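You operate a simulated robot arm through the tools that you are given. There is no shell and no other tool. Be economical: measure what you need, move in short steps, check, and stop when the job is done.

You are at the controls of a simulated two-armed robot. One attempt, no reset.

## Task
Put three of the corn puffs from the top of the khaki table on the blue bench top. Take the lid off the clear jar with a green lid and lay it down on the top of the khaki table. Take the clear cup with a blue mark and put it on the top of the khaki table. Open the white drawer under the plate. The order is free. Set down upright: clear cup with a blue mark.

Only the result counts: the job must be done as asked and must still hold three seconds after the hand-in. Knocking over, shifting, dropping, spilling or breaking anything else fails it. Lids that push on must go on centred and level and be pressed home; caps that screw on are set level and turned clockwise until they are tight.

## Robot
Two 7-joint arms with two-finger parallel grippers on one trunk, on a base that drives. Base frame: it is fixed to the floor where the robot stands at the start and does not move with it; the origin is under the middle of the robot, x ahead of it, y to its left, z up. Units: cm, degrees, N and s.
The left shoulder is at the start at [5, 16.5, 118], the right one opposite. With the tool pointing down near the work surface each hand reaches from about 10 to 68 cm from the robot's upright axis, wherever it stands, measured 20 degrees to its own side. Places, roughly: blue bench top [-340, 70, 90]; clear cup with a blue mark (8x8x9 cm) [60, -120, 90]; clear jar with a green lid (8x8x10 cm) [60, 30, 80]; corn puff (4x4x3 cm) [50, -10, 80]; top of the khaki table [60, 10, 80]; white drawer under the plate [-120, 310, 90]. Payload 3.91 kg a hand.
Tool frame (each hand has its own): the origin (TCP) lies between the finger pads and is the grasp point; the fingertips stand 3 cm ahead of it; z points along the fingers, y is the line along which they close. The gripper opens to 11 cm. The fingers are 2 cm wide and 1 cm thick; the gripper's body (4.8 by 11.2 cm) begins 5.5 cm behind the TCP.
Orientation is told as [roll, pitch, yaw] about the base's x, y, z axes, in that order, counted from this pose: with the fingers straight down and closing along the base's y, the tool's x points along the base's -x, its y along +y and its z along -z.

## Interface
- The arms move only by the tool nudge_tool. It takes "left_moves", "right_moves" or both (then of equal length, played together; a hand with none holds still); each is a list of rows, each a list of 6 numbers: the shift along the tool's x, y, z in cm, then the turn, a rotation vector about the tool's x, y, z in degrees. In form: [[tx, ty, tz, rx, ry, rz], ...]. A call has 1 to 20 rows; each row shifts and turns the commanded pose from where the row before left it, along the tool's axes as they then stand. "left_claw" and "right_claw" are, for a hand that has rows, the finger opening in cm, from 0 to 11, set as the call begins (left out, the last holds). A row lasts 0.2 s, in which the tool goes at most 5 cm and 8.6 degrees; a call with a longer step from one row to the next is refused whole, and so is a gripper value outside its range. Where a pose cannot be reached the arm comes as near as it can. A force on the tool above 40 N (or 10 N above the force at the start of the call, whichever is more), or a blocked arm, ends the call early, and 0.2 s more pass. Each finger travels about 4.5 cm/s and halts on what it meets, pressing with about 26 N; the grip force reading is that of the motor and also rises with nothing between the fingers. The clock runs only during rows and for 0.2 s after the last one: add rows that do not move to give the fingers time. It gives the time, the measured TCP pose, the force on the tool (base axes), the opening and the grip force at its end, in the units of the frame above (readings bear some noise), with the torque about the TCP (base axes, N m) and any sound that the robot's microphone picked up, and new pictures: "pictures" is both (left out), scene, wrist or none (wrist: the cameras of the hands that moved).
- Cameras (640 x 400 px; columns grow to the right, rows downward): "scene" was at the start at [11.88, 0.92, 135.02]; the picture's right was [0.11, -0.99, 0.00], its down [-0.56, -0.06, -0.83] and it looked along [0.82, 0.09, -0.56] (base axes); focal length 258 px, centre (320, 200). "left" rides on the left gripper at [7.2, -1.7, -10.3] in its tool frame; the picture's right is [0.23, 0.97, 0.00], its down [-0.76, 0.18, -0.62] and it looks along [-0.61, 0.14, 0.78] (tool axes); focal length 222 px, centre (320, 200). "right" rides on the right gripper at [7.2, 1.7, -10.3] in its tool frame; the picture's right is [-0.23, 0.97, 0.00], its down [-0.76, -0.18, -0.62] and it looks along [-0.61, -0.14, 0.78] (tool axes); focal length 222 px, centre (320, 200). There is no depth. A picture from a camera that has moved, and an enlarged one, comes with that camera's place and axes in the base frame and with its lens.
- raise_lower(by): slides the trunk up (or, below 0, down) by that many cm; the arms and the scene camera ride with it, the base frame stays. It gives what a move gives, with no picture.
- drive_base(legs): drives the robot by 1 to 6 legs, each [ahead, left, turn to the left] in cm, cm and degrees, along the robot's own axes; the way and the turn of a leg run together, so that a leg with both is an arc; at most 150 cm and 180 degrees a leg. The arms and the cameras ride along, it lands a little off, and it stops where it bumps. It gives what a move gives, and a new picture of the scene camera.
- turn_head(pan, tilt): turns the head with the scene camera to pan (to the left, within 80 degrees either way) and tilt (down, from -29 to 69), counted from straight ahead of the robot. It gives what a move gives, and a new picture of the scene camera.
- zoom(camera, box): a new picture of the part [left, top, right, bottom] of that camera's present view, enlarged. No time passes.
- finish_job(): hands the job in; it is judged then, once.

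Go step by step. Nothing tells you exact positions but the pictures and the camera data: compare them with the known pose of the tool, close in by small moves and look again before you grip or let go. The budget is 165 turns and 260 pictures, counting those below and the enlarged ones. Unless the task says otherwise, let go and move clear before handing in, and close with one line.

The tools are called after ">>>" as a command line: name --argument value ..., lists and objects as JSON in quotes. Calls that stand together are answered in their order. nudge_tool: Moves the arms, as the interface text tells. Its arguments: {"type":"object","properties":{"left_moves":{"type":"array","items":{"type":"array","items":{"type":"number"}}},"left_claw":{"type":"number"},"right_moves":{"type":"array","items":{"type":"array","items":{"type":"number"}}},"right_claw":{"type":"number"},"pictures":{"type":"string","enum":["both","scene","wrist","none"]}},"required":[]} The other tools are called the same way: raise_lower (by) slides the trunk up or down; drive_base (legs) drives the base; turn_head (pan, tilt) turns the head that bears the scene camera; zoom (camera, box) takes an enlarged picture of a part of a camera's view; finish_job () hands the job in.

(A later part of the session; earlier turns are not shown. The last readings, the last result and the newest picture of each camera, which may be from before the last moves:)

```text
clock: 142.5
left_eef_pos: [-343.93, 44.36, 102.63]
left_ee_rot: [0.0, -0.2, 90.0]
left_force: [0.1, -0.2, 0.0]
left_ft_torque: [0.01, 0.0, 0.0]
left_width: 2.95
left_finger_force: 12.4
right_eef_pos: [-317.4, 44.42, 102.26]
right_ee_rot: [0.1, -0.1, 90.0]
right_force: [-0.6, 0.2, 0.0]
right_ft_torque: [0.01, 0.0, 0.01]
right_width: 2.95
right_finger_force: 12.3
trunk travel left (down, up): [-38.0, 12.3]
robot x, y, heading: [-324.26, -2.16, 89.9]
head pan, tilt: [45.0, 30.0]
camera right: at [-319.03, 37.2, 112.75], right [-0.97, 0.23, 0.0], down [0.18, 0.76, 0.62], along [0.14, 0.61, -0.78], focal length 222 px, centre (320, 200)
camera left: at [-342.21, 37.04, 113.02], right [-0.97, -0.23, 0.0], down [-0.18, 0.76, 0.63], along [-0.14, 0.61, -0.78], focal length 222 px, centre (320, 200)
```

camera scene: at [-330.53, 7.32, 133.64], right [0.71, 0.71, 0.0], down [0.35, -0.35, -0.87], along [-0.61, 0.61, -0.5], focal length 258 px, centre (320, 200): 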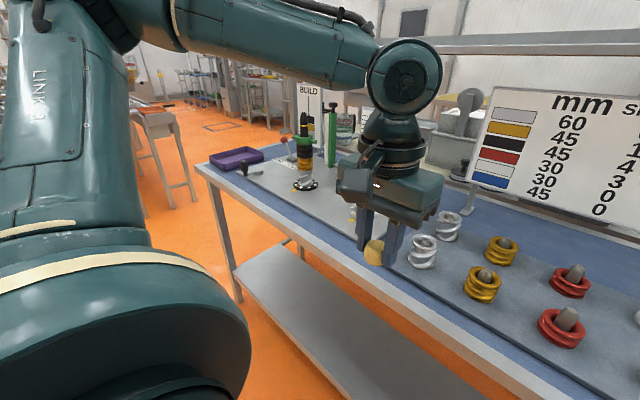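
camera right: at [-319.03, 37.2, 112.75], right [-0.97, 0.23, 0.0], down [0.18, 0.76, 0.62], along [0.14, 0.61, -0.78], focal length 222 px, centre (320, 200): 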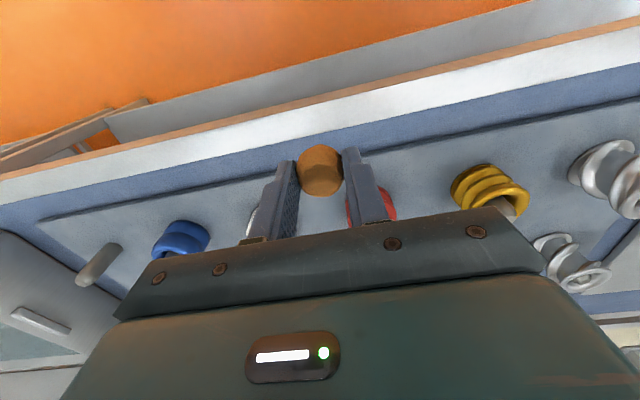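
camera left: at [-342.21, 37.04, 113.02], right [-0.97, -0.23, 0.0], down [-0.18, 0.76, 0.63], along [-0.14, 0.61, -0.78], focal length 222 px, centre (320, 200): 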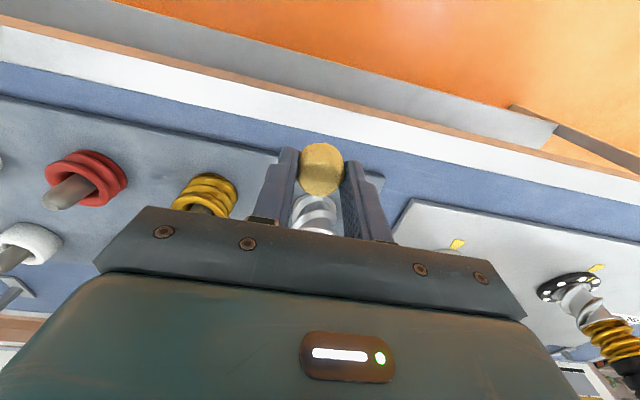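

The strip in front of the left tray (x<-358) is about 5.7 cm wide, which is better. Retract a bit and shift the base left.

>>> nudge_tool --left_moves '[[2, 0, -4, 0, 0, 0], [4, 0, -2, 0, 0, 0], [4, 0, 0, 0, 0, 0], [0, 0, 0, 0, 0, 0]]' --right_moves '[[2, 0, -4, 0, 0, 0], [4, 0, -2, 0, 0, 0], [4, 0, 0, 0, 0, 0], [0, 0, 0, 0, 0, 0]]' --pictures "none"

>>> drive_base --legs '[[0, 36, 0]]'

>>> turn_head --pan 5 --tilt 42

```text
clock: 143.5
left_eef_pos: [-343.95, 34.38, 108.71]
left_ee_rot: [0.0, -0.1, 90.1]
left_force: [-0.1, 0.4, 0.5]
left_ft_torque: [-0.01, 0.01, -0.04]
left_width: 2.95
left_finger_force: 12.3
right_eef_pos: [-317.4, 34.47, 108.36]
right_ee_rot: [0.0, -0.1, 90.1]
right_force: [-0.7, 0.2, -0.4]
right_ft_torque: [0.03, 0.02, 0.0]
right_width: 2.94
right_finger_force: 12.7
trunk travel left (down, up): [-38.0, 12.3]
robot x, y, heading: [-324.14, -2.15, 90.1]
head pan, tilt: [45.0, 30.0]
```

```text
clock: 145.8
left_eef_pos: [-379.67, 34.38, 108.73]
left_ee_rot: [0.1, -0.2, 90.2]
left_force: [-0.3, 0.5, -0.3]
left_ft_torque: [0.03, -0.01, 0.01]
left_width: 2.97
left_finger_force: 11.7
right_eef_pos: [-353.02, 34.5, 108.37]
right_ee_rot: [-0.1, 0.0, 90.2]
right_force: [-0.4, -0.5, -0.1]
right_ft_torque: [0.02, 0.02, 0.01]
right_width: 2.94
right_finger_force: 11.8
trunk travel left (down, up): [-38.0, 12.3]
robot x, y, heading: [-359.89, -1.9, 90.2]
head pan, tilt: [45.0, 30.0]
camera scene: at [-366.2, 7.22, 133.64], right [0.7, 0.71, 0.0], down [0.36, -0.35, -0.87], along [-0.61, 0.61, -0.5], focal length 258 px, centre (320, 200)
```

scene: 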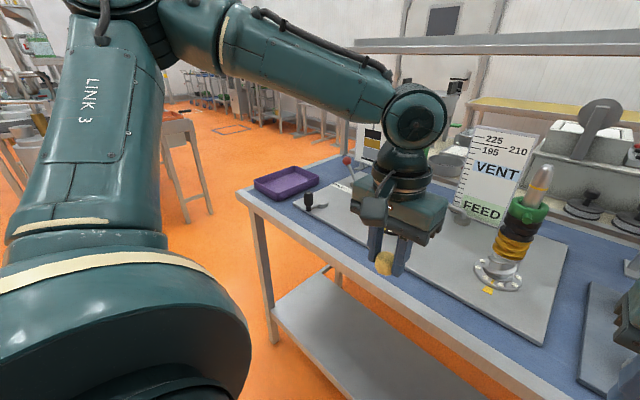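

```text
clock: 146.9
left_eef_pos: [-379.56, 34.29, 108.74]
left_ee_rot: [0.1, -0.1, 90.2]
left_force: [-0.2, 0.9, -0.4]
left_ft_torque: [-0.02, 0.0, -0.01]
left_width: 2.94
left_finger_force: 12.0
right_eef_pos: [-352.97, 34.48, 108.46]
right_ee_rot: [0.0, 0.0, 90.2]
right_force: [-0.7, -0.3, -0.3]
right_ft_torque: [0.02, 0.01, 0.01]
right_width: 2.93
right_finger_force: 11.9
trunk travel left (down, up): [-38.0, 12.3]
robot x, y, heading: [-359.76, -1.96, 90.3]
head pan, tilt: [5.0, 42.0]
camera scene: at [-360.49, 9.18, 131.82], right [1.0, 0.09, 0.0], down [0.06, -0.67, -0.74], along [-0.07, 0.74, -0.67], focal length 258 px, centre (320, 200)
```

scene: 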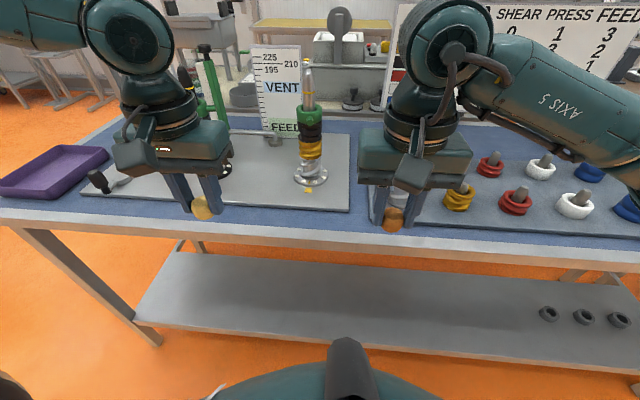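

Move both hands above the strip, the right one 11 cm further left, and check.

>>> nudge_tool --left_moves '[[-3.6, 0, 0, 0, 0, 0], [-3.6, 0, 0, 0, 0, 0], [-3.6, 0, 2.5, 0, 0, 0], [-3.6, 0, 3, 0, 0, 0], [0, 0, 4, 0, 0, 0], [0, 0, 2, 0, 0, 0], [0, 0, 0, 0, 0, 0]]' --right_moves '[[-3.6, 2.8, 0, 0, 0, 0], [-3.6, 2.8, 0, 0, 0, 0], [-3.6, 2.8, 2, 0, 0, 0], [-3.4, 2.6, 2, 0, 0, 0], [0, 0, 4, 0, 0, 0], [0, 0, 3, 0, 0, 0], [0, 0, 0, 0, 0, 0]]'

```text
clock: 148.5
left_eef_pos: [-379.61, 48.59, 97.1]
left_ee_rot: [0.0, -0.1, 90.3]
left_force: [-0.3, 0.0, 0.1]
left_ft_torque: [-0.01, 0.0, 0.01]
left_width: 2.94
left_finger_force: 11.6
right_eef_pos: [-364.04, 48.63, 97.3]
right_ee_rot: [-0.1, -0.1, 90.1]
right_force: [-0.2, 0.0, -0.3]
right_ft_torque: [-0.01, -0.02, -0.01]
right_width: 2.96
right_finger_force: 12.2
trunk travel left (down, up): [-38.0, 12.3]
robot x, y, heading: [-359.67, -2.06, 90.3]
head pan, tilt: [5.0, 42.0]
camera scene: at [-360.48, 9.16, 131.82], right [1.0, 0.09, 0.0], down [0.06, -0.67, -0.74], along [-0.07, 0.74, -0.67], focal length 258 px, centre (320, 200)
camera right: at [-365.72, 41.41, 107.78], right [-0.97, 0.22, 0.0], down [0.17, 0.76, 0.62], along [0.14, 0.61, -0.78], focal length 222 px, centre (320, 200)
camera left: at [-377.87, 41.39, 107.54], right [-0.97, -0.23, 0.0], down [-0.18, 0.76, 0.62], along [-0.14, 0.61, -0.78], focal length 222 px, centre (320, 200)
```

scene: 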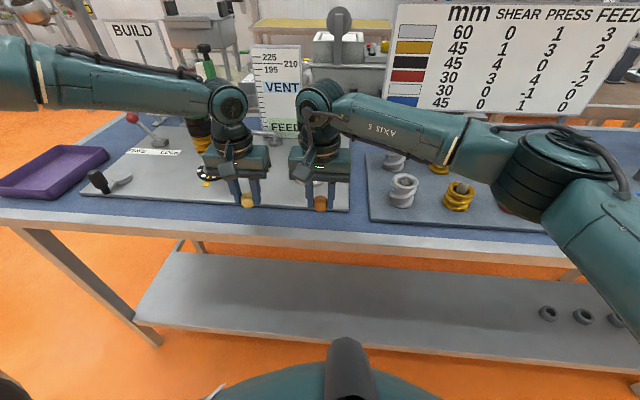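
right: 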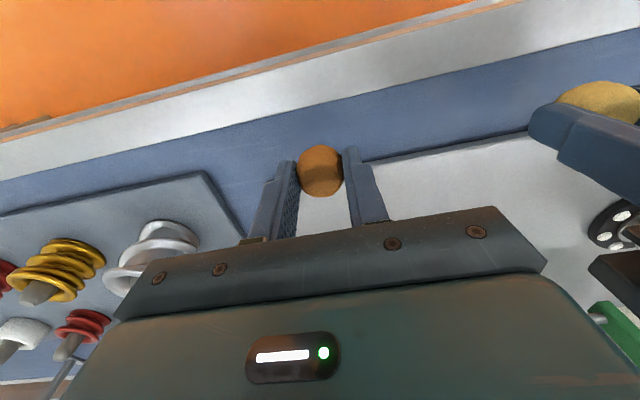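
left: 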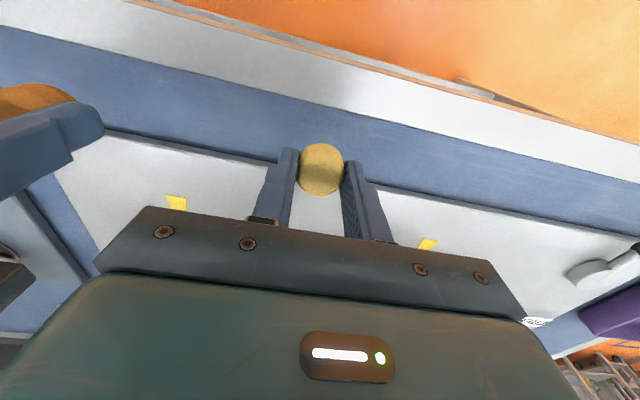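

Strip spans y≈46.5–51.7, so centre on y≈49. Lower both gently.

>>> nudge_tool --left_moves '[[-0.4, 0, 1, 0, 0, 0], [0, 0, 1, 0, 0, 0], [0, 0, 0.5, 0, 0, 0]]' --right_moves '[[-0.4, 0, 1, 0, 0, 0], [0, 0, 1, 0, 0, 0], [0, 0, 0.7, 0, 0, 0]]' --pictures "none"

>>> nudge_tool --left_moves '[[0, 0, 0.3, 0, 0, 0]]' --right_moves '[[0, 0, 0.3, 0, 0, 0]]' --pictures "none"

>>> nudge_tool --left_moves '[[0, 0, 0.2, 0, 0, 0]]' --right_moves '[[0, 0, 0.2, 0, 0, 0]]' --pictures "none"

>>> zoom --camera "scene" --box '[200, 130, 360, 250]'

```text
clock: 149.3
left_eef_pos: [-380.11, 48.47, 94.95]
left_ee_rot: [-0.2, -0.1, 90.1]
left_force: [-0.6, -0.1, 0.0]
left_ft_torque: [-0.02, 0.01, -0.01]
left_width: 2.94
left_finger_force: 12.1
left hand out of reach, approached as far as the arm can: row 2
right_eef_pos: [-364.09, 49.11, 94.61]
right_ee_rot: [0.0, 0.0, 90.2]
right_force: [-0.2, 0.4, 1.0]
right_ft_torque: [-0.05, 0.02, -0.03]
right_width: 2.95
right_finger_force: 12.4
trunk travel left (down, up): [-38.0, 12.3]
robot x, y, heading: [-359.76, -2.18, 90.3]
head pan, tilt: [5.0, 42.0]
```

```text
clock: 149.7
left_eef_pos: [-380.11, 48.45, 94.75]
left_ee_rot: [-0.1, -0.1, 90.2]
left_force: [0.3, -0.1, -0.1]
left_ft_torque: [0.03, 0.03, 0.0]
left_width: 2.96
left_finger_force: 11.9
right_eef_pos: [-364.08, 49.0, 94.36]
right_ee_rot: [0.0, 0.0, 90.2]
right_force: [-0.6, -0.9, 0.0]
right_ft_torque: [0.01, -0.01, -0.01]
right_width: 2.95
right_finger_force: 11.6
trunk travel left (down, up): [-38.0, 12.3]
robot x, y, heading: [-359.96, -1.97, 90.3]
head pan, tilt: [5.0, 42.0]
```

```text
clock: 150.1
left_eef_pos: [-380.16, 48.38, 94.58]
left_ee_rot: [-0.1, -0.1, 90.2]
left_force: [0.3, -1.0, -0.7]
left_ft_torque: [-0.02, -0.02, 0.0]
left_width: 2.98
left_finger_force: 12.2
left hand out of reach, approached as far as the arm can: row 1
right_eef_pos: [-364.0, 48.98, 94.19]
right_ee_rot: [0.0, 0.0, 90.2]
right_force: [-0.9, -0.1, -0.4]
right_ft_torque: [0.01, 0.0, 0.01]
right_width: 2.92
right_finger_force: 12.3
trunk travel left (down, up): [-38.0, 12.3]
robot x, y, heading: [-359.97, -2.3, 90.5]
head pan, tilt: [5.0, 42.0]
```

```text
3.33 times, centred on (280, 190) of scene
camera zoom: at [-360.49, 9.18, 131.82], right [1.0, 0.09, 0.0], down [0.06, -0.67, -0.74], along [-0.07, 0.74, -0.67], focal length 859 px, centre (453, 233)
```

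zoom: 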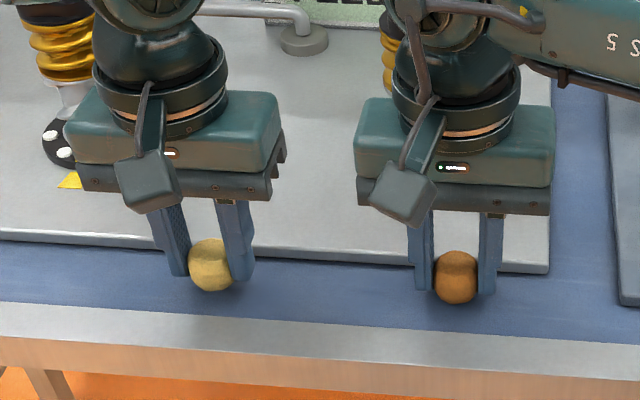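

The blue strip is followed by a flat rim, so this is safe. Continue to contact, with the left hand pulled in slightly to stay in reach.

>>> nudge_tool --left_moves '[[0.4, -0.3, 0.3, 0, 0, 0], [0, 0, 0.2, 0, 0, 0]]' --right_moves '[[0, 0, 0.1, 0, 0, 0], [0, 0, 0.1, 0, 0, 0]]' --pictures "none"

>>> nudge_tool --left_moves '[[0, 0, 0.2, 0, 0, 0]]' --right_moves '[[0, 0, 0.2, 0, 0, 0]]' --pictures "none"

>>> nudge_tool --left_moves '[[0, 0, 0.2, 0, 0, 0]]' --right_moves '[[0, 0, 0.2, 0, 0, 0]]' --pictures "none"

```text
clock: 150.7
left_eef_pos: [-379.94, 48.06, 94.08]
left_ee_rot: [-0.1, -0.3, 90.1]
left_force: [0.3, 0.1, 0.5]
left_ft_torque: [-0.04, -0.01, 0.0]
left_width: 2.95
left_finger_force: 11.9
right_eef_pos: [-364.08, 48.99, 93.97]
right_ee_rot: [0.0, 0.0, 90.2]
right_force: [0.6, -0.8, -0.3]
right_ft_torque: [0.02, -0.01, -0.05]
right_width: 2.95
right_finger_force: 12.3
trunk travel left (down, up): [-38.0, 12.3]
robot x, y, heading: [-359.84, -2.06, 90.3]
head pan, tilt: [5.0, 42.0]
```

```text
clock: 151.1
left_eef_pos: [-379.99, 47.9, 93.89]
left_ee_rot: [-0.1, -0.1, 90.2]
left_force: [-1.0, -0.3, -0.2]
left_ft_torque: [0.01, -0.09, -0.02]
left_width: 2.93
left_finger_force: 11.9
right_eef_pos: [-364.07, 49.04, 93.73]
right_ee_rot: [0.1, 0.0, 90.2]
right_force: [-0.1, -0.2, 0.6]
right_ft_torque: [-0.03, -0.01, -0.01]
right_width: 2.95
right_finger_force: 12.0
trunk travel left (down, up): [-38.0, 12.3]
robot x, y, heading: [-359.68, -1.98, 90.2]
head pan, tilt: [5.0, 42.0]
```

```text
clock: 151.5
left_eef_pos: [-380.02, 47.78, 93.81]
left_ee_rot: [0.0, -0.1, 90.2]
left_force: [-0.8, 0.0, -0.1]
left_ft_torque: [0.02, 0.04, 0.02]
left_width: 2.94
left_finger_force: 11.7
right_eef_pos: [-364.1, 48.93, 93.5]
right_ee_rot: [0.1, 0.1, 90.1]
right_force: [-0.5, -0.2, -0.1]
right_ft_torque: [-0.01, -0.03, 0.01]
right_width: 2.95
right_finger_force: 12.1
trunk travel left (down, up): [-38.0, 12.3]
robot x, y, heading: [-359.78, -1.92, 90.5]
head pan, tilt: [5.0, 42.0]
```

>>> nudge_tool --left_moves '[[0.1, 0, 0.2, 0, 0, 0]]' --right_moves '[[0, 0, 0.2, 0, 0, 0]]' --pictures "none"

>>> nudge_tool --left_moves '[[0.1, 0, 0.2, 0, 0, 0]]' --right_moves '[[0, 0, 0.1, 0, 0, 0]]' --pictures "none"

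>>> zoom --camera "scene" --box '[220, 180, 340, 240]'

```text
clock: 151.9
left_eef_pos: [-380.04, 47.66, 93.69]
left_ee_rot: [-0.1, -0.2, 90.2]
left_force: [0.7, -0.7, 0.7]
left_ft_torque: [0.0, -0.02, 0.0]
left_width: 2.93
left_finger_force: 11.7
left hand out of reach, approached as far as the arm can: row 1
right_eef_pos: [-364.11, 49.03, 93.58]
right_ee_rot: [0.1, -0.2, 90.2]
right_force: [0.0, -0.1, 7.5]
right_ft_torque: [0.07, -0.06, 0.02]
right_width: 2.96
right_finger_force: 12.1
trunk travel left (down, up): [-38.0, 12.3]
robot x, y, heading: [-359.83, -1.89, 90.2]
head pan, tilt: [5.0, 42.0]
```

```text
clock: 152.3
left_eef_pos: [-380.06, 47.62, 93.52]
left_ee_rot: [-0.2, -0.2, 90.2]
left_force: [0.3, 0.7, 3.1]
left_ft_torque: [0.02, 0.0, 0.03]
left_width: 2.98
left_finger_force: 11.5
right_eef_pos: [-364.02, 49.01, 93.44]
right_ee_rot: [0.1, -0.2, 90.2]
right_force: [-0.1, 0.8, 10.2]
right_ft_torque: [0.09, 0.06, -0.02]
right_width: 2.97
right_finger_force: 12.8
trunk travel left (down, up): [-38.0, 12.3]
robot x, y, heading: [-360.01, -2.11, 90.3]
head pan, tilt: [5.0, 42.0]
```

```text
5.33 times, centred on (280, 210) of scene
camera zoom: at [-360.47, 9.09, 131.84], right [1.0, 0.09, 0.0], down [0.06, -0.67, -0.74], along [-0.07, 0.74, -0.67], focal length 1374 px, centre (533, 147)
```

zoom: 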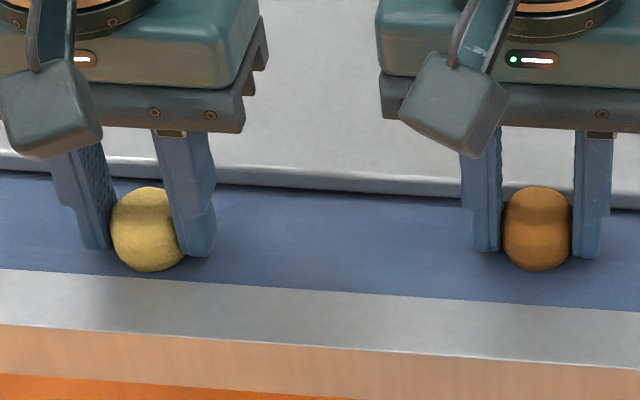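

Both touch the bench. Open and lift straight up.

>>> nudge_tool --left_moves '[[0, 0, -0.05, 0, 0, 0], [0, 0, 0, 0, 0, 0], [0, 0, 0, 0, 0, 0], [0, 0, -1, 0, 0, 0], [0, 0, -3, 0, 0, 0], [0, 0, -4, 0, 0, 0], [2, 0, -4, 0, 0, 0], [4, 0, -2, 0, 0, 0], [4, 0, 0, 0, 0, 0], [0, 0, 0, 0, 0, 0]]' --right_moves '[[0, 0, -0.15, 0, 0, 0], [0, 0, 0, 0, 0, 0], [0, 0, 0, 0, 0, 0], [0, 0, -1, 0, 0, 0], [0, 0, -3, 0, 0, 0], [0, 0, -4, 0, 0, 0], [2, -2, -4, 0, 0, 0], [4, -2, -2, 0, 0, 0], [4, -2, 0, 0, 0, 0], [0, 0, 0, 0, 0, 0]]' --left_claw 5 --right_claw 5 --pictures "scene"

```text
clock: 154.5
left_eef_pos: [-380.1, 37.69, 107.41]
left_ee_rot: [0.0, 0.0, 90.3]
left_force: [-0.4, 0.5, 0.3]
left_ft_torque: [-0.03, -0.03, 0.0]
left_width: 4.99
left_finger_force: 0.1
right_eef_pos: [-357.91, 39.1, 107.37]
right_ee_rot: [0.0, 0.0, 90.3]
right_force: [0.3, 0.1, -0.1]
right_ft_torque: [0.0, -0.01, 0.0]
right_width: 4.99
right_finger_force: 0.0
trunk travel left (down, up): [-38.0, 12.3]
robot x, y, heading: [-359.78, -2.28, 90.3]
head pan, tilt: [5.0, 42.0]
camera scene: at [-360.51, 9.22, 131.81], right [1.0, 0.09, 0.0], down [0.06, -0.67, -0.74], along [-0.07, 0.74, -0.67], focal length 258 px, centre (320, 200)
```

scene: 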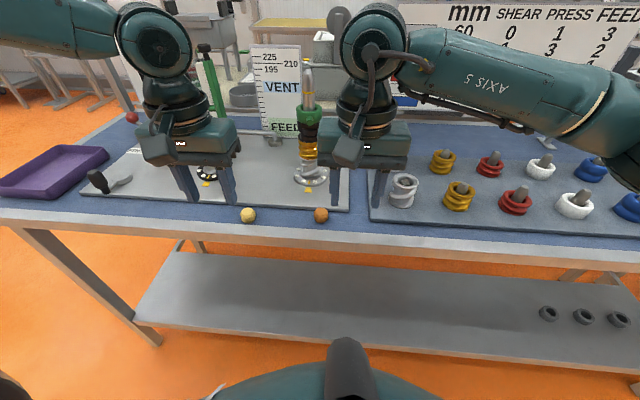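

Both puffs rest stably on the bench. Next is the drawer: back out and drive along the aisle toward the east corridor.

>>> drive_base --legs '[[-25, 0, 0], [0, 0, -90], [150, 0, 0], [145, 0, 0]]'

>>> turn_head --pan 70 --tilt 15

```text
clock: 173.9
left_eef_pos: [-26.88, -5.29, 107.45]
left_ee_rot: [0.0, -0.1, 0.4]
left_force: [0.2, 0.5, 0.2]
left_ft_torque: [0.03, 0.0, 0.01]
left_width: 5.01
left_finger_force: 0.1
right_eef_pos: [-25.59, -27.31, 107.35]
right_ee_rot: [-0.1, 0.0, 0.4]
right_force: [0.4, 0.5, 0.3]
right_ft_torque: [-0.02, 0.0, -0.01]
right_width: 5.03
right_finger_force: 0.1
trunk travel left (down, up): [-38.0, 12.3]
robot x, y, heading: [-66.23, -25.71, 0.4]
head pan, tilt: [5.0, 42.0]
camera scene: at [-55.22, -24.84, 131.81], right [0.09, -1.0, 0.0], down [-0.67, -0.06, -0.74], along [0.74, 0.07, -0.67], focal length 258 px, centre (320, 200)
```

scene: 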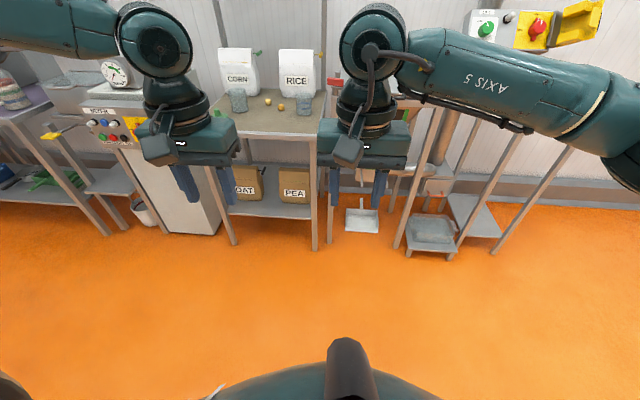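

```text
clock: 175.2
left_eef_pos: [-26.85, -5.2, 107.45]
left_ee_rot: [-0.1, 0.0, 0.4]
left_force: [-1.2, 0.0, 0.9]
left_ft_torque: [0.0, 0.0, -0.01]
left_width: 5.0
left_finger_force: 0.0
right_eef_pos: [-25.49, -27.42, 107.38]
right_ee_rot: [-0.1, -0.1, 0.4]
right_force: [-0.3, -0.7, 0.3]
right_ft_torque: [0.05, 0.01, 0.04]
right_width: 5.0
right_finger_force: 0.0
trunk travel left (down, up): [-38.0, 12.3]
robot x, y, heading: [-66.81, -25.7, 0.5]
head pan, tilt: [70.0, 15.0]
camera scene: at [-60.42, -16.83, 136.06], right [0.94, -0.34, 0.0], down [-0.09, -0.24, -0.97], along [0.32, 0.91, -0.26], focal length 258 px, centre (320, 200)
```

scene: 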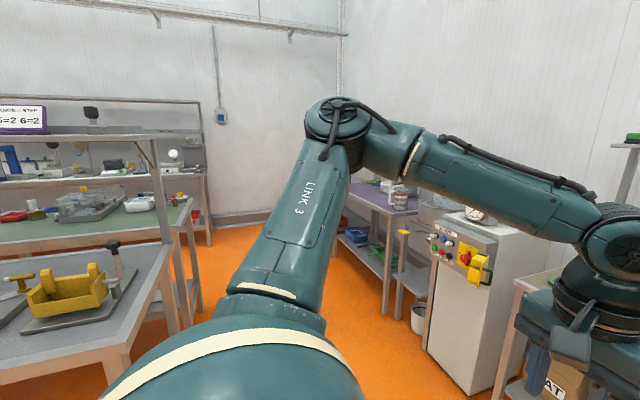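

Corridor spans x≈-85 to 40. Go up its middle.

>>> drive_base --legs '[[40, 0, 0], [0, 0, 90], [140, 0, 0]]'

>>> turn_head --pan 30 --tilt 15

```text
clock: 188.2
left_eef_pos: [-49.35, 155.07, 107.4]
left_ee_rot: [0.0, 0.0, 90.8]
left_force: [0.3, 0.0, 0.2]
left_ft_torque: [-0.04, -0.01, 0.0]
left_width: 5.01
left_finger_force: 0.0
right_eef_pos: [-27.41, 156.56, 107.28]
right_ee_rot: [-0.1, 0.0, 90.8]
right_force: [-0.2, -0.1, -0.9]
right_ft_torque: [-0.01, 0.01, -0.01]
right_width: 5.02
right_finger_force: 0.1
trunk travel left (down, up): [-38.0, 12.3]
robot x, y, heading: [-28.81, 115.97, 90.6]
head pan, tilt: [70.0, 15.0]
camera scene: at [-37.57, 121.48, 136.06], right [0.33, 0.94, 0.0], down [0.24, -0.09, -0.97], along [-0.91, 0.32, -0.26], focal length 258 px, centre (320, 200)
```

scene: 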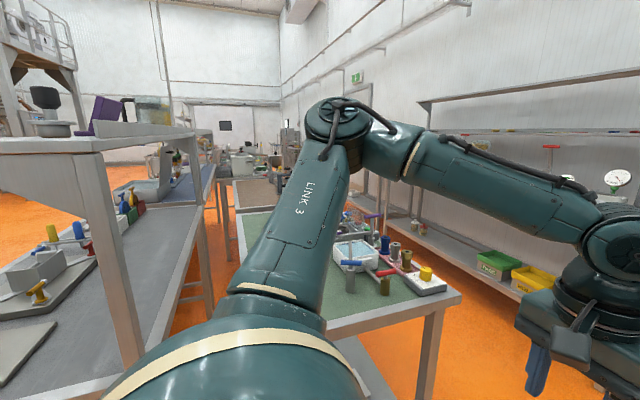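

```text
clock: 189.3
left_eef_pos: [-49.4, 155.12, 107.41]
left_ee_rot: [0.0, -0.1, 90.8]
left_force: [0.0, 0.3, -0.9]
left_ft_torque: [0.03, 0.01, -0.01]
left_width: 5.02
left_finger_force: 0.1
right_eef_pos: [-27.37, 156.66, 107.45]
right_ee_rot: [0.0, -0.1, 90.8]
right_force: [-0.4, 0.1, 0.2]
right_ft_torque: [0.0, 0.01, -0.02]
right_width: 5.01
right_finger_force: 0.0
trunk travel left (down, up): [-38.0, 12.3]
robot x, y, heading: [-28.6, 115.41, 90.5]
head pan, tilt: [30.0, 15.0]
camera scene: at [-33.53, 126.4, 136.07], right [0.86, 0.51, 0.0], down [0.13, -0.22, -0.97], along [-0.49, 0.83, -0.26], focal length 258 px, centre (320, 200)
```

scene: 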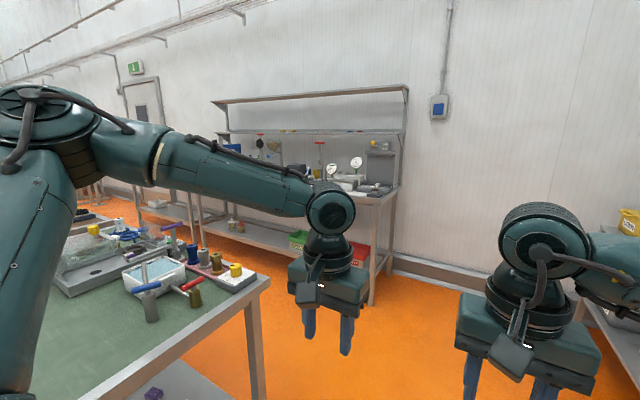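

Aisle behind the green table is ~115 cm wide. Go ahead and strafe left to face the back bench.

>>> drive_base --legs '[[115, 0, 0], [0, 80, 0]]'

>>> turn_head --pan 0 --tilt 25

```text
clock: 199.0
left_eef_pos: [-130.58, 268.2, 107.47]
left_ee_rot: [0.0, -0.2, 90.7]
left_force: [-0.5, 0.1, -0.1]
left_ft_torque: [-0.01, 0.01, -0.04]
left_width: 5.04
left_finger_force: 0.1
right_eef_pos: [-108.55, 269.75, 107.29]
right_ee_rot: [0.0, 0.1, 90.7]
right_force: [-0.1, 0.5, 0.3]
right_ft_torque: [-0.01, -0.02, -0.03]
right_width: 5.01
right_finger_force: 0.1
trunk travel left (down, up): [-38.0, 12.3]
robot x, y, heading: [-110.26, 228.71, 90.8]
head pan, tilt: [30.0, 15.0]
camera scene: at [-114.77, 239.62, 136.06], right [0.86, 0.51, 0.0], down [0.13, -0.22, -0.97], along [-0.49, 0.83, -0.26], focal length 258 px, centre (320, 200)
```

scene: 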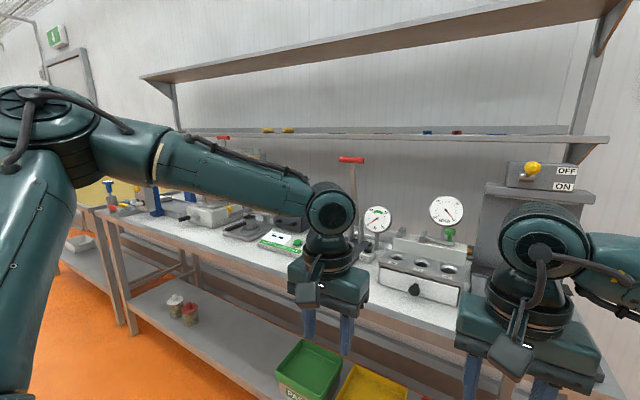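

```text
clock: 199.9
left_eef_pos: [-130.53, 268.34, 107.34]
left_ee_rot: [0.0, -0.1, 90.7]
left_force: [-0.5, -0.4, -0.6]
left_ft_torque: [-0.02, 0.0, 0.0]
left_width: 5.02
left_finger_force: 0.0
right_eef_pos: [-108.47, 269.76, 107.35]
right_ee_rot: [0.0, 0.1, 90.8]
right_force: [0.4, -0.3, -0.5]
right_ft_torque: [0.02, -0.01, -0.01]
right_width: 5.0
right_finger_force: 0.0
trunk travel left (down, up): [-38.0, 12.3]
robot x, y, heading: [-110.19, 228.78, 90.6]
head pan, tilt: [0.0, 25.0]
camera scene: at [-110.1, 240.8, 134.44], right [1.0, 0.01, 0.0], down [0.01, -0.42, -0.91], along [-0.01, 0.91, -0.42], focal length 258 px, centre (320, 200)
```

scene: 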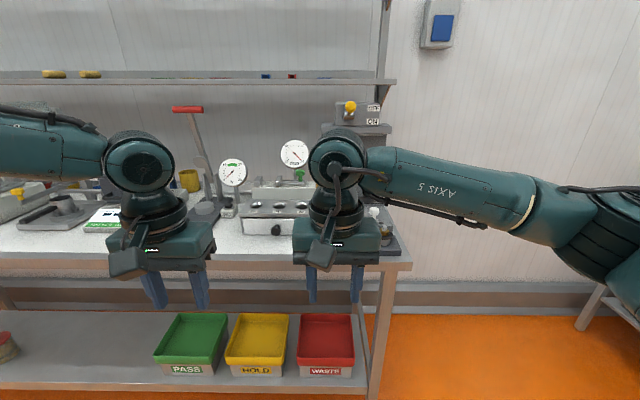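

>>> zoom --camera "scene" --box '[190, 130, 420, 280]'

```text
2.67 times, centred on (305, 205) of scene
camera zoom: at [-110.1, 240.8, 134.44], right [1.0, 0.01, 0.0], down [0.01, -0.42, -0.91], along [-0.01, 0.91, -0.42], focal length 687 px, centre (360, 187)
```

zoom: 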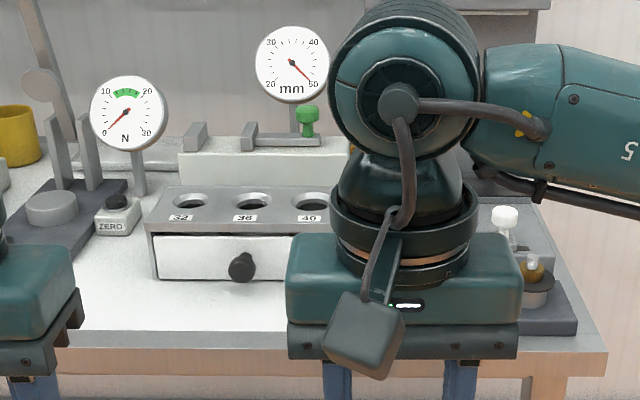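

The drawer with the black knob is under the perforated plate, with the knob near (-125, 311, 91.5). Move the right hand aside, drive in, then look closer.

>>> nudge_tool --right_moves '[[3, -3.5, -1, 0, 0, 0], [3, -3.5, -1, 0, 0, 0], [3, -3.5, -1, 0, 0, 0], [2, -3.5, 0, 0, 0, 0], [0, -3.5, 0, 0, 0, 0], [0, 0, 0, 0, 0, 0]]' --left_moves '[[2, 2, -1, 0, 0, 0], [2, 2, -1, 0, 0, 0], [2, 2, 0, 0, 0, 0], [2, 2, 0, 0, 0, 0], [0, 0, 0, 0, 0, 0], [0, 0, 0, 0, 0, 0]]' --pictures "none"

>>> drive_base --legs '[[29, 0, -0.7]]'

>>> turn_head --pan 10 --tilt 38

```text
clock: 201.3
left_eef_pos: [-138.52, 260.05, 109.41]
left_ee_rot: [0.0, 0.0, 90.7]
left_force: [-0.8, 0.5, -0.2]
left_ft_torque: [-0.02, -0.01, -0.01]
left_width: 4.99
left_finger_force: 0.0
right_eef_pos: [-91.0, 258.95, 110.42]
right_ee_rot: [0.0, -0.1, 90.9]
right_force: [0.3, -0.7, 0.5]
right_ft_torque: [0.0, -0.06, 0.01]
right_width: 4.99
right_finger_force: 0.0
trunk travel left (down, up): [-38.0, 12.3]
robot x, y, heading: [-110.2, 228.67, 90.6]
head pan, tilt: [0.0, 25.0]
```

```text
clock: 203.3
left_eef_pos: [-138.26, 289.36, 109.42]
left_ee_rot: [0.0, -0.2, 90.0]
left_force: [-0.9, 0.1, -0.2]
left_ft_torque: [-0.05, 0.04, -0.01]
left_width: 5.0
left_finger_force: 0.1
right_eef_pos: [-90.77, 287.63, 110.29]
right_ee_rot: [-0.1, 0.0, 89.9]
right_force: [0.2, -1.0, 0.4]
right_ft_torque: [-0.02, 0.0, 0.02]
right_width: 5.02
right_finger_force: 0.0
trunk travel left (down, up): [-38.0, 12.3]
robot x, y, heading: [-110.18, 257.56, 89.8]
head pan, tilt: [0.0, 25.0]
camera scene: at [-110.11, 269.7, 134.43], right [1.0, 0.0, 0.0], down [0.0, -0.42, -0.91], along [0.0, 0.91, -0.42], focal length 258 px, centre (320, 200)
```

scene: 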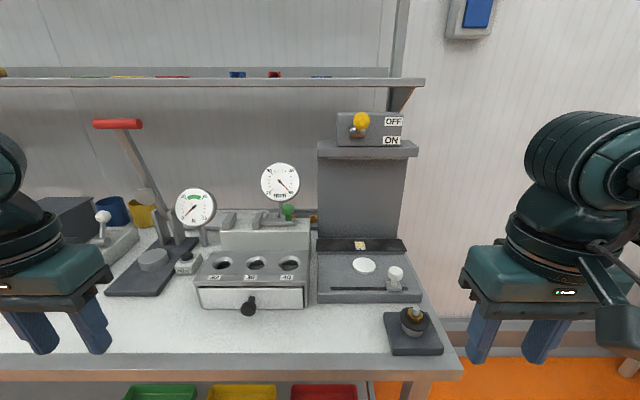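

```text
clock: 204.1
left_eef_pos: [-138.26, 289.42, 109.44]
left_ee_rot: [0.0, -0.1, 90.0]
left_force: [-0.8, -0.1, 0.4]
left_ft_torque: [0.0, 0.01, 0.01]
left_width: 5.01
left_finger_force: 0.0
right_eef_pos: [-90.72, 287.58, 110.42]
right_ee_rot: [0.1, 0.0, 90.0]
right_force: [0.4, 0.2, -0.6]
right_ft_torque: [0.0, 0.0, 0.01]
right_width: 4.99
right_finger_force: 0.1
trunk travel left (down, up): [-38.0, 12.3]
robot x, y, heading: [-110.27, 257.58, 90.1]
head pan, tilt: [10.0, 38.0]
camera scene: at [-111.61, 268.93, 132.41], right [0.98, 0.17, 0.0], down [0.11, -0.61, -0.79], along [-0.14, 0.78, -0.62], focal length 258 px, centre (320, 200)
```

scene: 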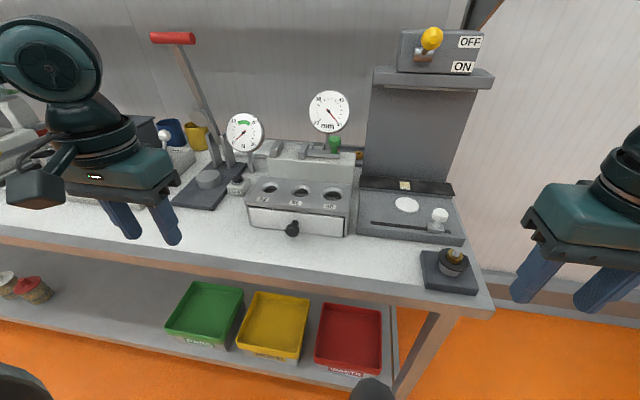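

Knob triangulates to about (-124.6, 307.3, 93.7). Tilt the left hand 45° and pre-position in front of it.

>>> nudge_tool --left_moves '[[0, 0, 0, 0, -8, 0], [0, 0, 0, 0, -8, 0], [0, 0, 0, 0, -8, 0], [0, 0, 0, 0, -8, 0], [0, 0, 0, 0, -8, 0], [0, 0, 0, 0, -5, 0], [-0.3, -2.7, 2.8, 0, 0, 0], [-0.3, -2.7, 2.8, 0, 0, 0], [-0.3, -2.7, 2.8, 0, 0, 0], [-0.3, -2.8, 2.8, 0, 0, 0], [-0.4, -2.8, 2.8, 0, 0, 0], [0, 0, 0, 0, 0, 0]]' --left_claw 6

```text
clock: 206.7
left_eef_pos: [-126.51, 306.15, 104.05]
left_ee_rot: [-0.1, -45.0, 89.9]
left_force: [-0.2, 0.0, -0.4]
left_ft_torque: [0.03, -0.01, 0.01]
left_width: 6.0
left_finger_force: 0.1
left hand out of reach, approached as far as the arm can: row 3, 4, 5, 6
right_eef_pos: [-90.76, 287.52, 110.39]
right_ee_rot: [0.1, -0.1, 89.9]
right_force: [-0.1, 0.2, -0.2]
right_ft_torque: [0.01, 0.01, 0.01]
right_width: 5.0
right_finger_force: 0.1
trunk travel left (down, up): [-38.0, 12.3]
robot x, y, heading: [-110.53, 257.96, 90.0]
head pan, tilt: [10.0, 38.0]
camera scene: at [-111.63, 268.89, 132.41], right [0.98, 0.17, 0.0], down [0.11, -0.61, -0.79], along [-0.14, 0.78, -0.62], focal length 258 px, centre (320, 200)
camera left: at [-124.67, 293.63, 106.22], right [-0.97, -0.16, -0.16], down [-0.18, 0.1, 0.98], along [-0.14, 0.98, -0.12], focal length 222 px, centre (320, 200)
```

scene: 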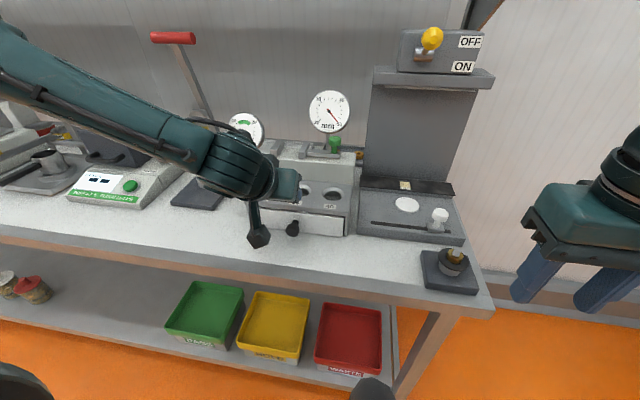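
left: 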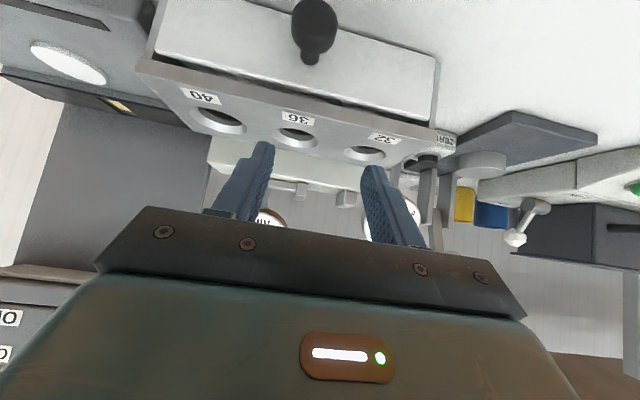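

The wrist view confirms the knob at (-124.4, 306.6, 93.7), with the drawer face at y≈309. Back off slightly and lower.

>>> nudge_tool --left_moves '[[2, -1.1, 0.1, 0, 0, 0], [2, -1, 0.1, 0, 0, 0], [1.3, 0, 1.3, 0, 0, 0], [1.2, 0, 1.2, 0, 0, 0], [0, 0, 0, 0, 0, 0]]'

```text
clock: 207.9
left_eef_pos: [-124.33, 303.39, 97.29]
left_ee_rot: [-0.1, -45.1, 90.0]
left_force: [0.4, -0.3, 0.2]
left_ft_torque: [0.02, 0.02, 0.01]
left_width: 6.01
left_finger_force: 0.1
right_eef_pos: [-90.9, 287.48, 110.38]
right_ee_rot: [0.0, 0.0, 90.1]
right_force: [0.5, -0.8, -0.2]
right_ft_torque: [0.0, 0.02, -0.05]
right_width: 5.01
right_finger_force: 0.1
trunk travel left (down, up): [-38.0, 12.3]
robot x, y, heading: [-110.02, 257.5, 90.1]
head pan, tilt: [10.0, 38.0]
camera scene: at [-111.61, 268.92, 132.41], right [0.98, 0.17, 0.0], down [0.11, -0.61, -0.79], along [-0.14, 0.78, -0.62], focal length 258 px, centre (320, 200)
camera left: at [-122.54, 291.06, 99.62], right [-0.97, -0.16, -0.16], down [-0.18, 0.1, 0.98], along [-0.14, 0.98, -0.12], focal length 222 px, centre (320, 200)
```

scene: 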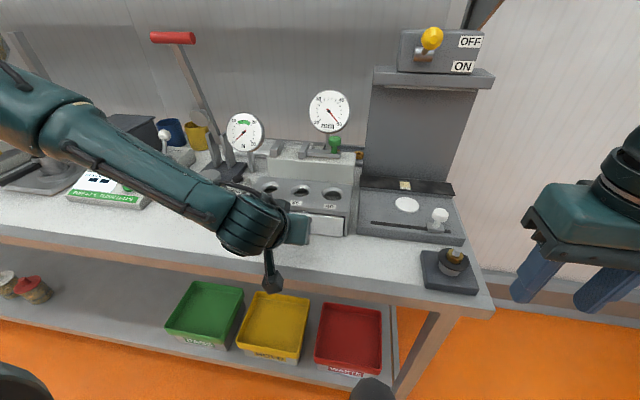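
left: 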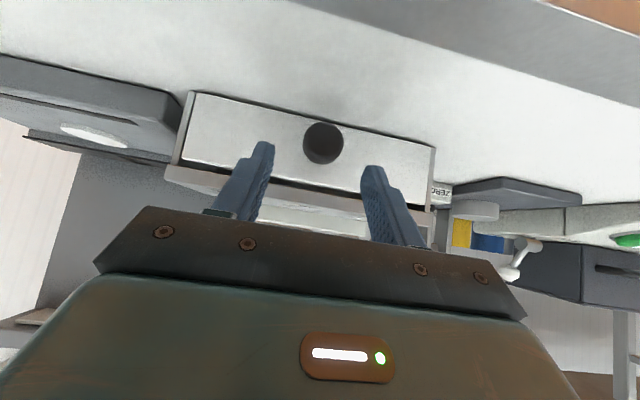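

Knob is centred between the fingers. Advance and close.

>>> nudge_tool --left_moves '[[0.3, 0, 1.1, 0, 0, 0], [0.3, 0, 1.1, 0, 0, 0], [0, 0, 1.0, 0, 0, 0], [0, 0, 0, 0, 0, 0]]' --pictures "none"

>>> nudge_tool --left_moves '[[0, 0, 0, 0, 0, 0], [0, 0, 0, 0, 0, 0], [0, 0, 0, 0, 0, 0], [0, 0, 0, 0, 0, 0], [0, 0, 0, 0, 0, 0]]' --left_claw 1 --pictures "wrist"

```text
clock: 208.9
left_eef_pos: [-124.61, 305.47, 94.91]
left_ee_rot: [0.0, -45.1, 89.8]
left_force: [0.3, 0.0, -0.5]
left_ft_torque: [0.02, -0.04, 0.0]
left_width: 5.99
left_finger_force: 0.1
left hand out of reach, approached as far as the arm can: row 3
right_eef_pos: [-90.79, 287.55, 110.34]
right_ee_rot: [0.0, 0.0, 90.0]
right_force: [0.2, -0.1, 0.0]
right_ft_torque: [0.03, 0.01, -0.01]
right_width: 5.0
right_finger_force: 0.2
trunk travel left (down, up): [-38.0, 12.3]
robot x, y, heading: [-110.23, 257.38, 89.9]
head pan, tilt: [10.0, 38.0]
```

```text
clock: 210.1
left_eef_pos: [-124.44, 305.17, 94.92]
left_ee_rot: [-0.1, -45.0, 89.9]
left_force: [8.5, -0.2, -2.8]
left_ft_torque: [-0.02, -0.15, -0.24]
left_width: 2.88
left_finger_force: 45.1
right_eef_pos: [-90.7, 287.51, 110.46]
right_ee_rot: [0.1, -0.1, 89.9]
right_force: [-0.4, -0.1, -0.2]
right_ft_torque: [0.02, -0.05, 0.0]
right_width: 4.99
right_finger_force: 0.0
trunk travel left (down, up): [-38.0, 12.3]
robot x, y, heading: [-110.29, 257.4, 90.1]
head pan, tilt: [10.0, 38.0]
camera left: at [-122.71, 292.82, 97.15], right [-0.97, -0.16, -0.16], down [-0.18, 0.1, 0.98], along [-0.14, 0.98, -0.12], focal length 222 px, centre (320, 200)
```

left: 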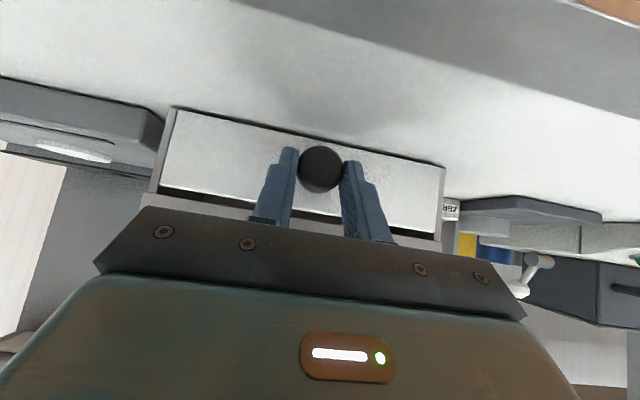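

Knob gripped. Pull toward the robot a little and watch the force.

>>> nudge_tool --left_moves '[[0.5, 0, -0.5, 0, 0, 0], [0.5, 0, -0.5, 0, 0, 0], [0.5, 0, -0.5, 0, 0, 0], [0, 0, 0, 0, 0, 0]]' --pictures "wrist"

```text
clock: 211.1
left_eef_pos: [-124.47, 303.1, 94.9]
left_ee_rot: [0.0, -45.1, 89.8]
left_force: [15.9, 0.1, -2.5]
left_ft_torque: [-0.29, -0.3, -0.26]
left_width: 2.88
left_finger_force: 44.8
right_eef_pos: [-90.66, 287.52, 110.36]
right_ee_rot: [0.1, 0.0, 90.0]
right_force: [-0.4, 1.1, 0.4]
right_ft_torque: [-0.03, 0.01, 0.03]
right_width: 5.02
right_finger_force: 0.0
trunk travel left (down, up): [-38.0, 12.3]
robot x, y, heading: [-110.35, 257.55, 90.0]
head pan, tilt: [10.0, 38.0]
camera left: at [-122.71, 290.69, 97.13], right [-0.97, -0.16, -0.16], down [-0.18, 0.1, 0.98], along [-0.14, 0.98, -0.12], focal length 222 px, centre (320, 200)
```

left: 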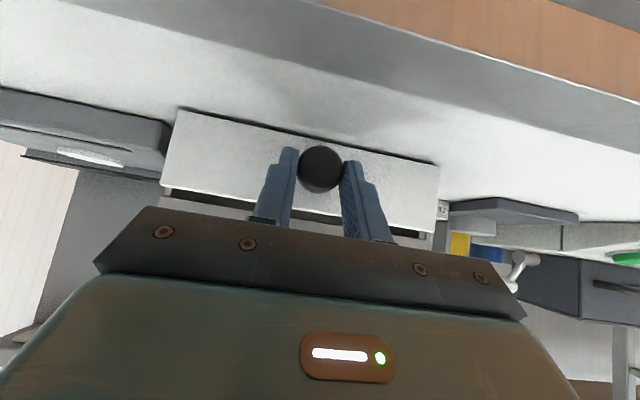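

The drawer slides easily. Relieve the side load and pull further.

>>> nudge_tool --left_moves '[[0, -0.15, 0, 0, 0, 0], [0.7, 0, -0.7, 0, 0, 0], [0.7, 0, -0.7, 0, 0, 0], [0.7, 0, -0.7, 0, 0, 0], [0.7, 0, -0.7, 0, 0, 0], [0, 0, 0, 0, 0, 0]]'

```text
clock: 212.5
left_eef_pos: [-124.33, 299.2, 94.93]
left_ee_rot: [0.1, -45.2, 90.0]
left_force: [7.1, -0.2, 2.3]
left_ft_torque: [-0.24, -0.07, -0.11]
left_width: 2.89
left_finger_force: 44.8
right_eef_pos: [-90.65, 287.57, 110.28]
right_ee_rot: [0.0, 0.1, 90.0]
right_force: [-0.2, 0.6, 1.0]
right_ft_torque: [0.0, 0.05, 0.0]
right_width: 5.02
right_finger_force: 0.0
trunk travel left (down, up): [-38.0, 12.3]
robot x, y, heading: [-110.25, 257.69, 90.3]
head pan, tilt: [10.0, 38.0]
camera scene: at [-111.53, 268.91, 132.41], right [0.98, 0.17, 0.0], down [0.11, -0.61, -0.79], along [-0.14, 0.78, -0.62], focal length 258 px, centre (320, 200)
camera left: at [-122.64, 286.81, 97.11], right [-0.97, -0.16, -0.16], down [-0.18, 0.09, 0.98], along [-0.14, 0.98, -0.12], focal length 222 px, centre (320, 200)
```

scene: 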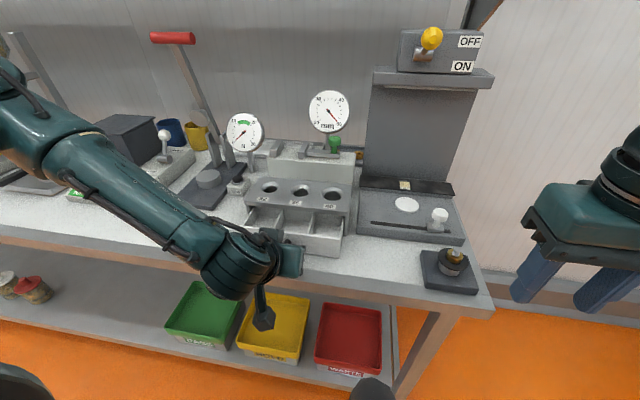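
left: 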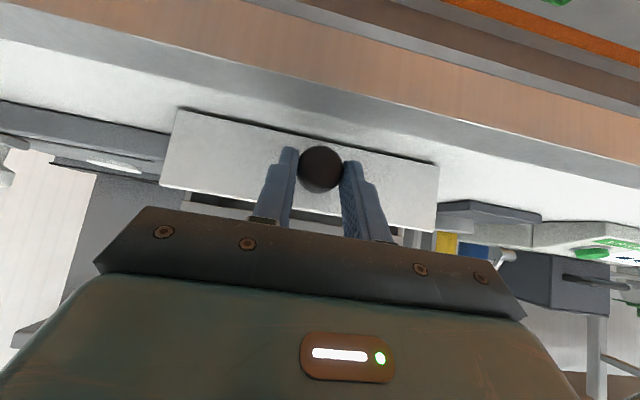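

Open by 6 cm, with compartments showing. Pull on in steps until it resists.

>>> nudge_tool --left_moves '[[0.5, -0.07, -0.5, 0, 0, 0], [0.5, 0, -0.5, 0, 0, 0], [0.5, 0, -0.5, 0, 0, 0]]' --pictures "none"

>>> nudge_tool --left_moves '[[0.4, 0, -0.4, 0, 0, 0], [0.4, 0, -0.4, 0, 0, 0], [0.4, 0, -0.4, 0, 0, 0]]' --pictures "scene"

```text
clock: 213.3
left_eef_pos: [-124.4, 297.16, 94.92]
left_ee_rot: [-0.2, -45.0, 89.8]
left_force: [5.7, 0.7, 1.2]
left_ft_torque: [0.9, -0.13, -0.07]
left_width: 2.89
left_finger_force: 45.3
right_eef_pos: [-90.65, 287.52, 110.31]
right_ee_rot: [0.0, 0.0, 90.0]
right_force: [-0.4, -0.4, 0.0]
right_ft_torque: [0.02, -0.02, 0.01]
right_width: 5.02
right_finger_force: 0.0
trunk travel left (down, up): [-38.0, 12.3]
robot x, y, heading: [-110.41, 257.43, 90.1]
head pan, tilt: [10.0, 38.0]
```

```text
clock: 214.1
left_eef_pos: [-124.44, 295.87, 94.93]
left_ee_rot: [-0.1, -44.7, 89.8]
left_force: [18.6, 6.3, -13.4]
left_ft_torque: [0.12, -0.31, -0.46]
left_width: 2.89
left_finger_force: 45.6
left hand out of reach, approached as far as the arm can: row 3
right_eef_pos: [-90.58, 287.67, 110.33]
right_ee_rot: [0.1, 0.1, 90.0]
right_force: [0.3, -0.8, 0.9]
right_ft_torque: [-0.01, -0.03, 0.0]
right_width: 5.02
right_finger_force: 0.1
trunk travel left (down, up): [-38.0, 12.3]
robot x, y, heading: [-110.27, 257.44, 89.8]
head pan, tilt: [10.0, 38.0]
camera scene: at [-111.42, 269.09, 132.38], right [0.98, 0.17, 0.0], down [0.11, -0.61, -0.79], along [-0.14, 0.78, -0.62], focal length 258 px, centre (320, 200)
```

scene: 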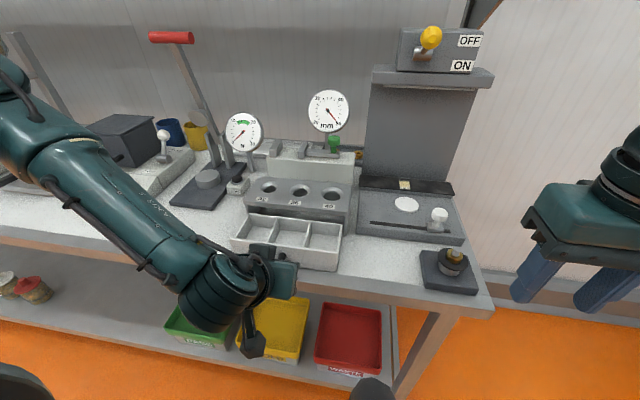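

>>> zoom --camera "scene" --box '[200, 160, 380, 280]'

```text
3.33 times, centred on (290, 220) of scene
camera zoom: at [-111.42, 269.09, 132.38], right [0.98, 0.17, 0.0], down [0.11, -0.61, -0.79], along [-0.14, 0.78, -0.62], focal length 859 px, centre (420, 133)
```

zoom: 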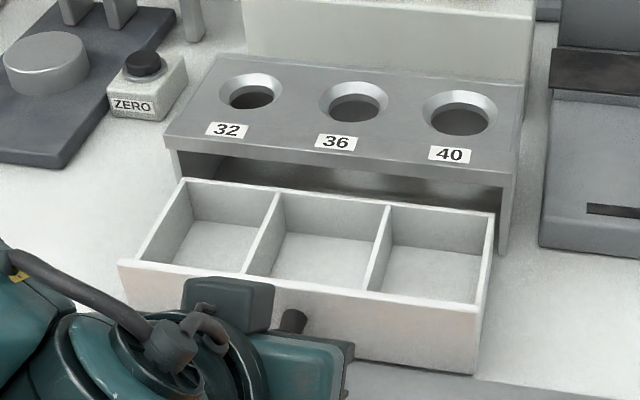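

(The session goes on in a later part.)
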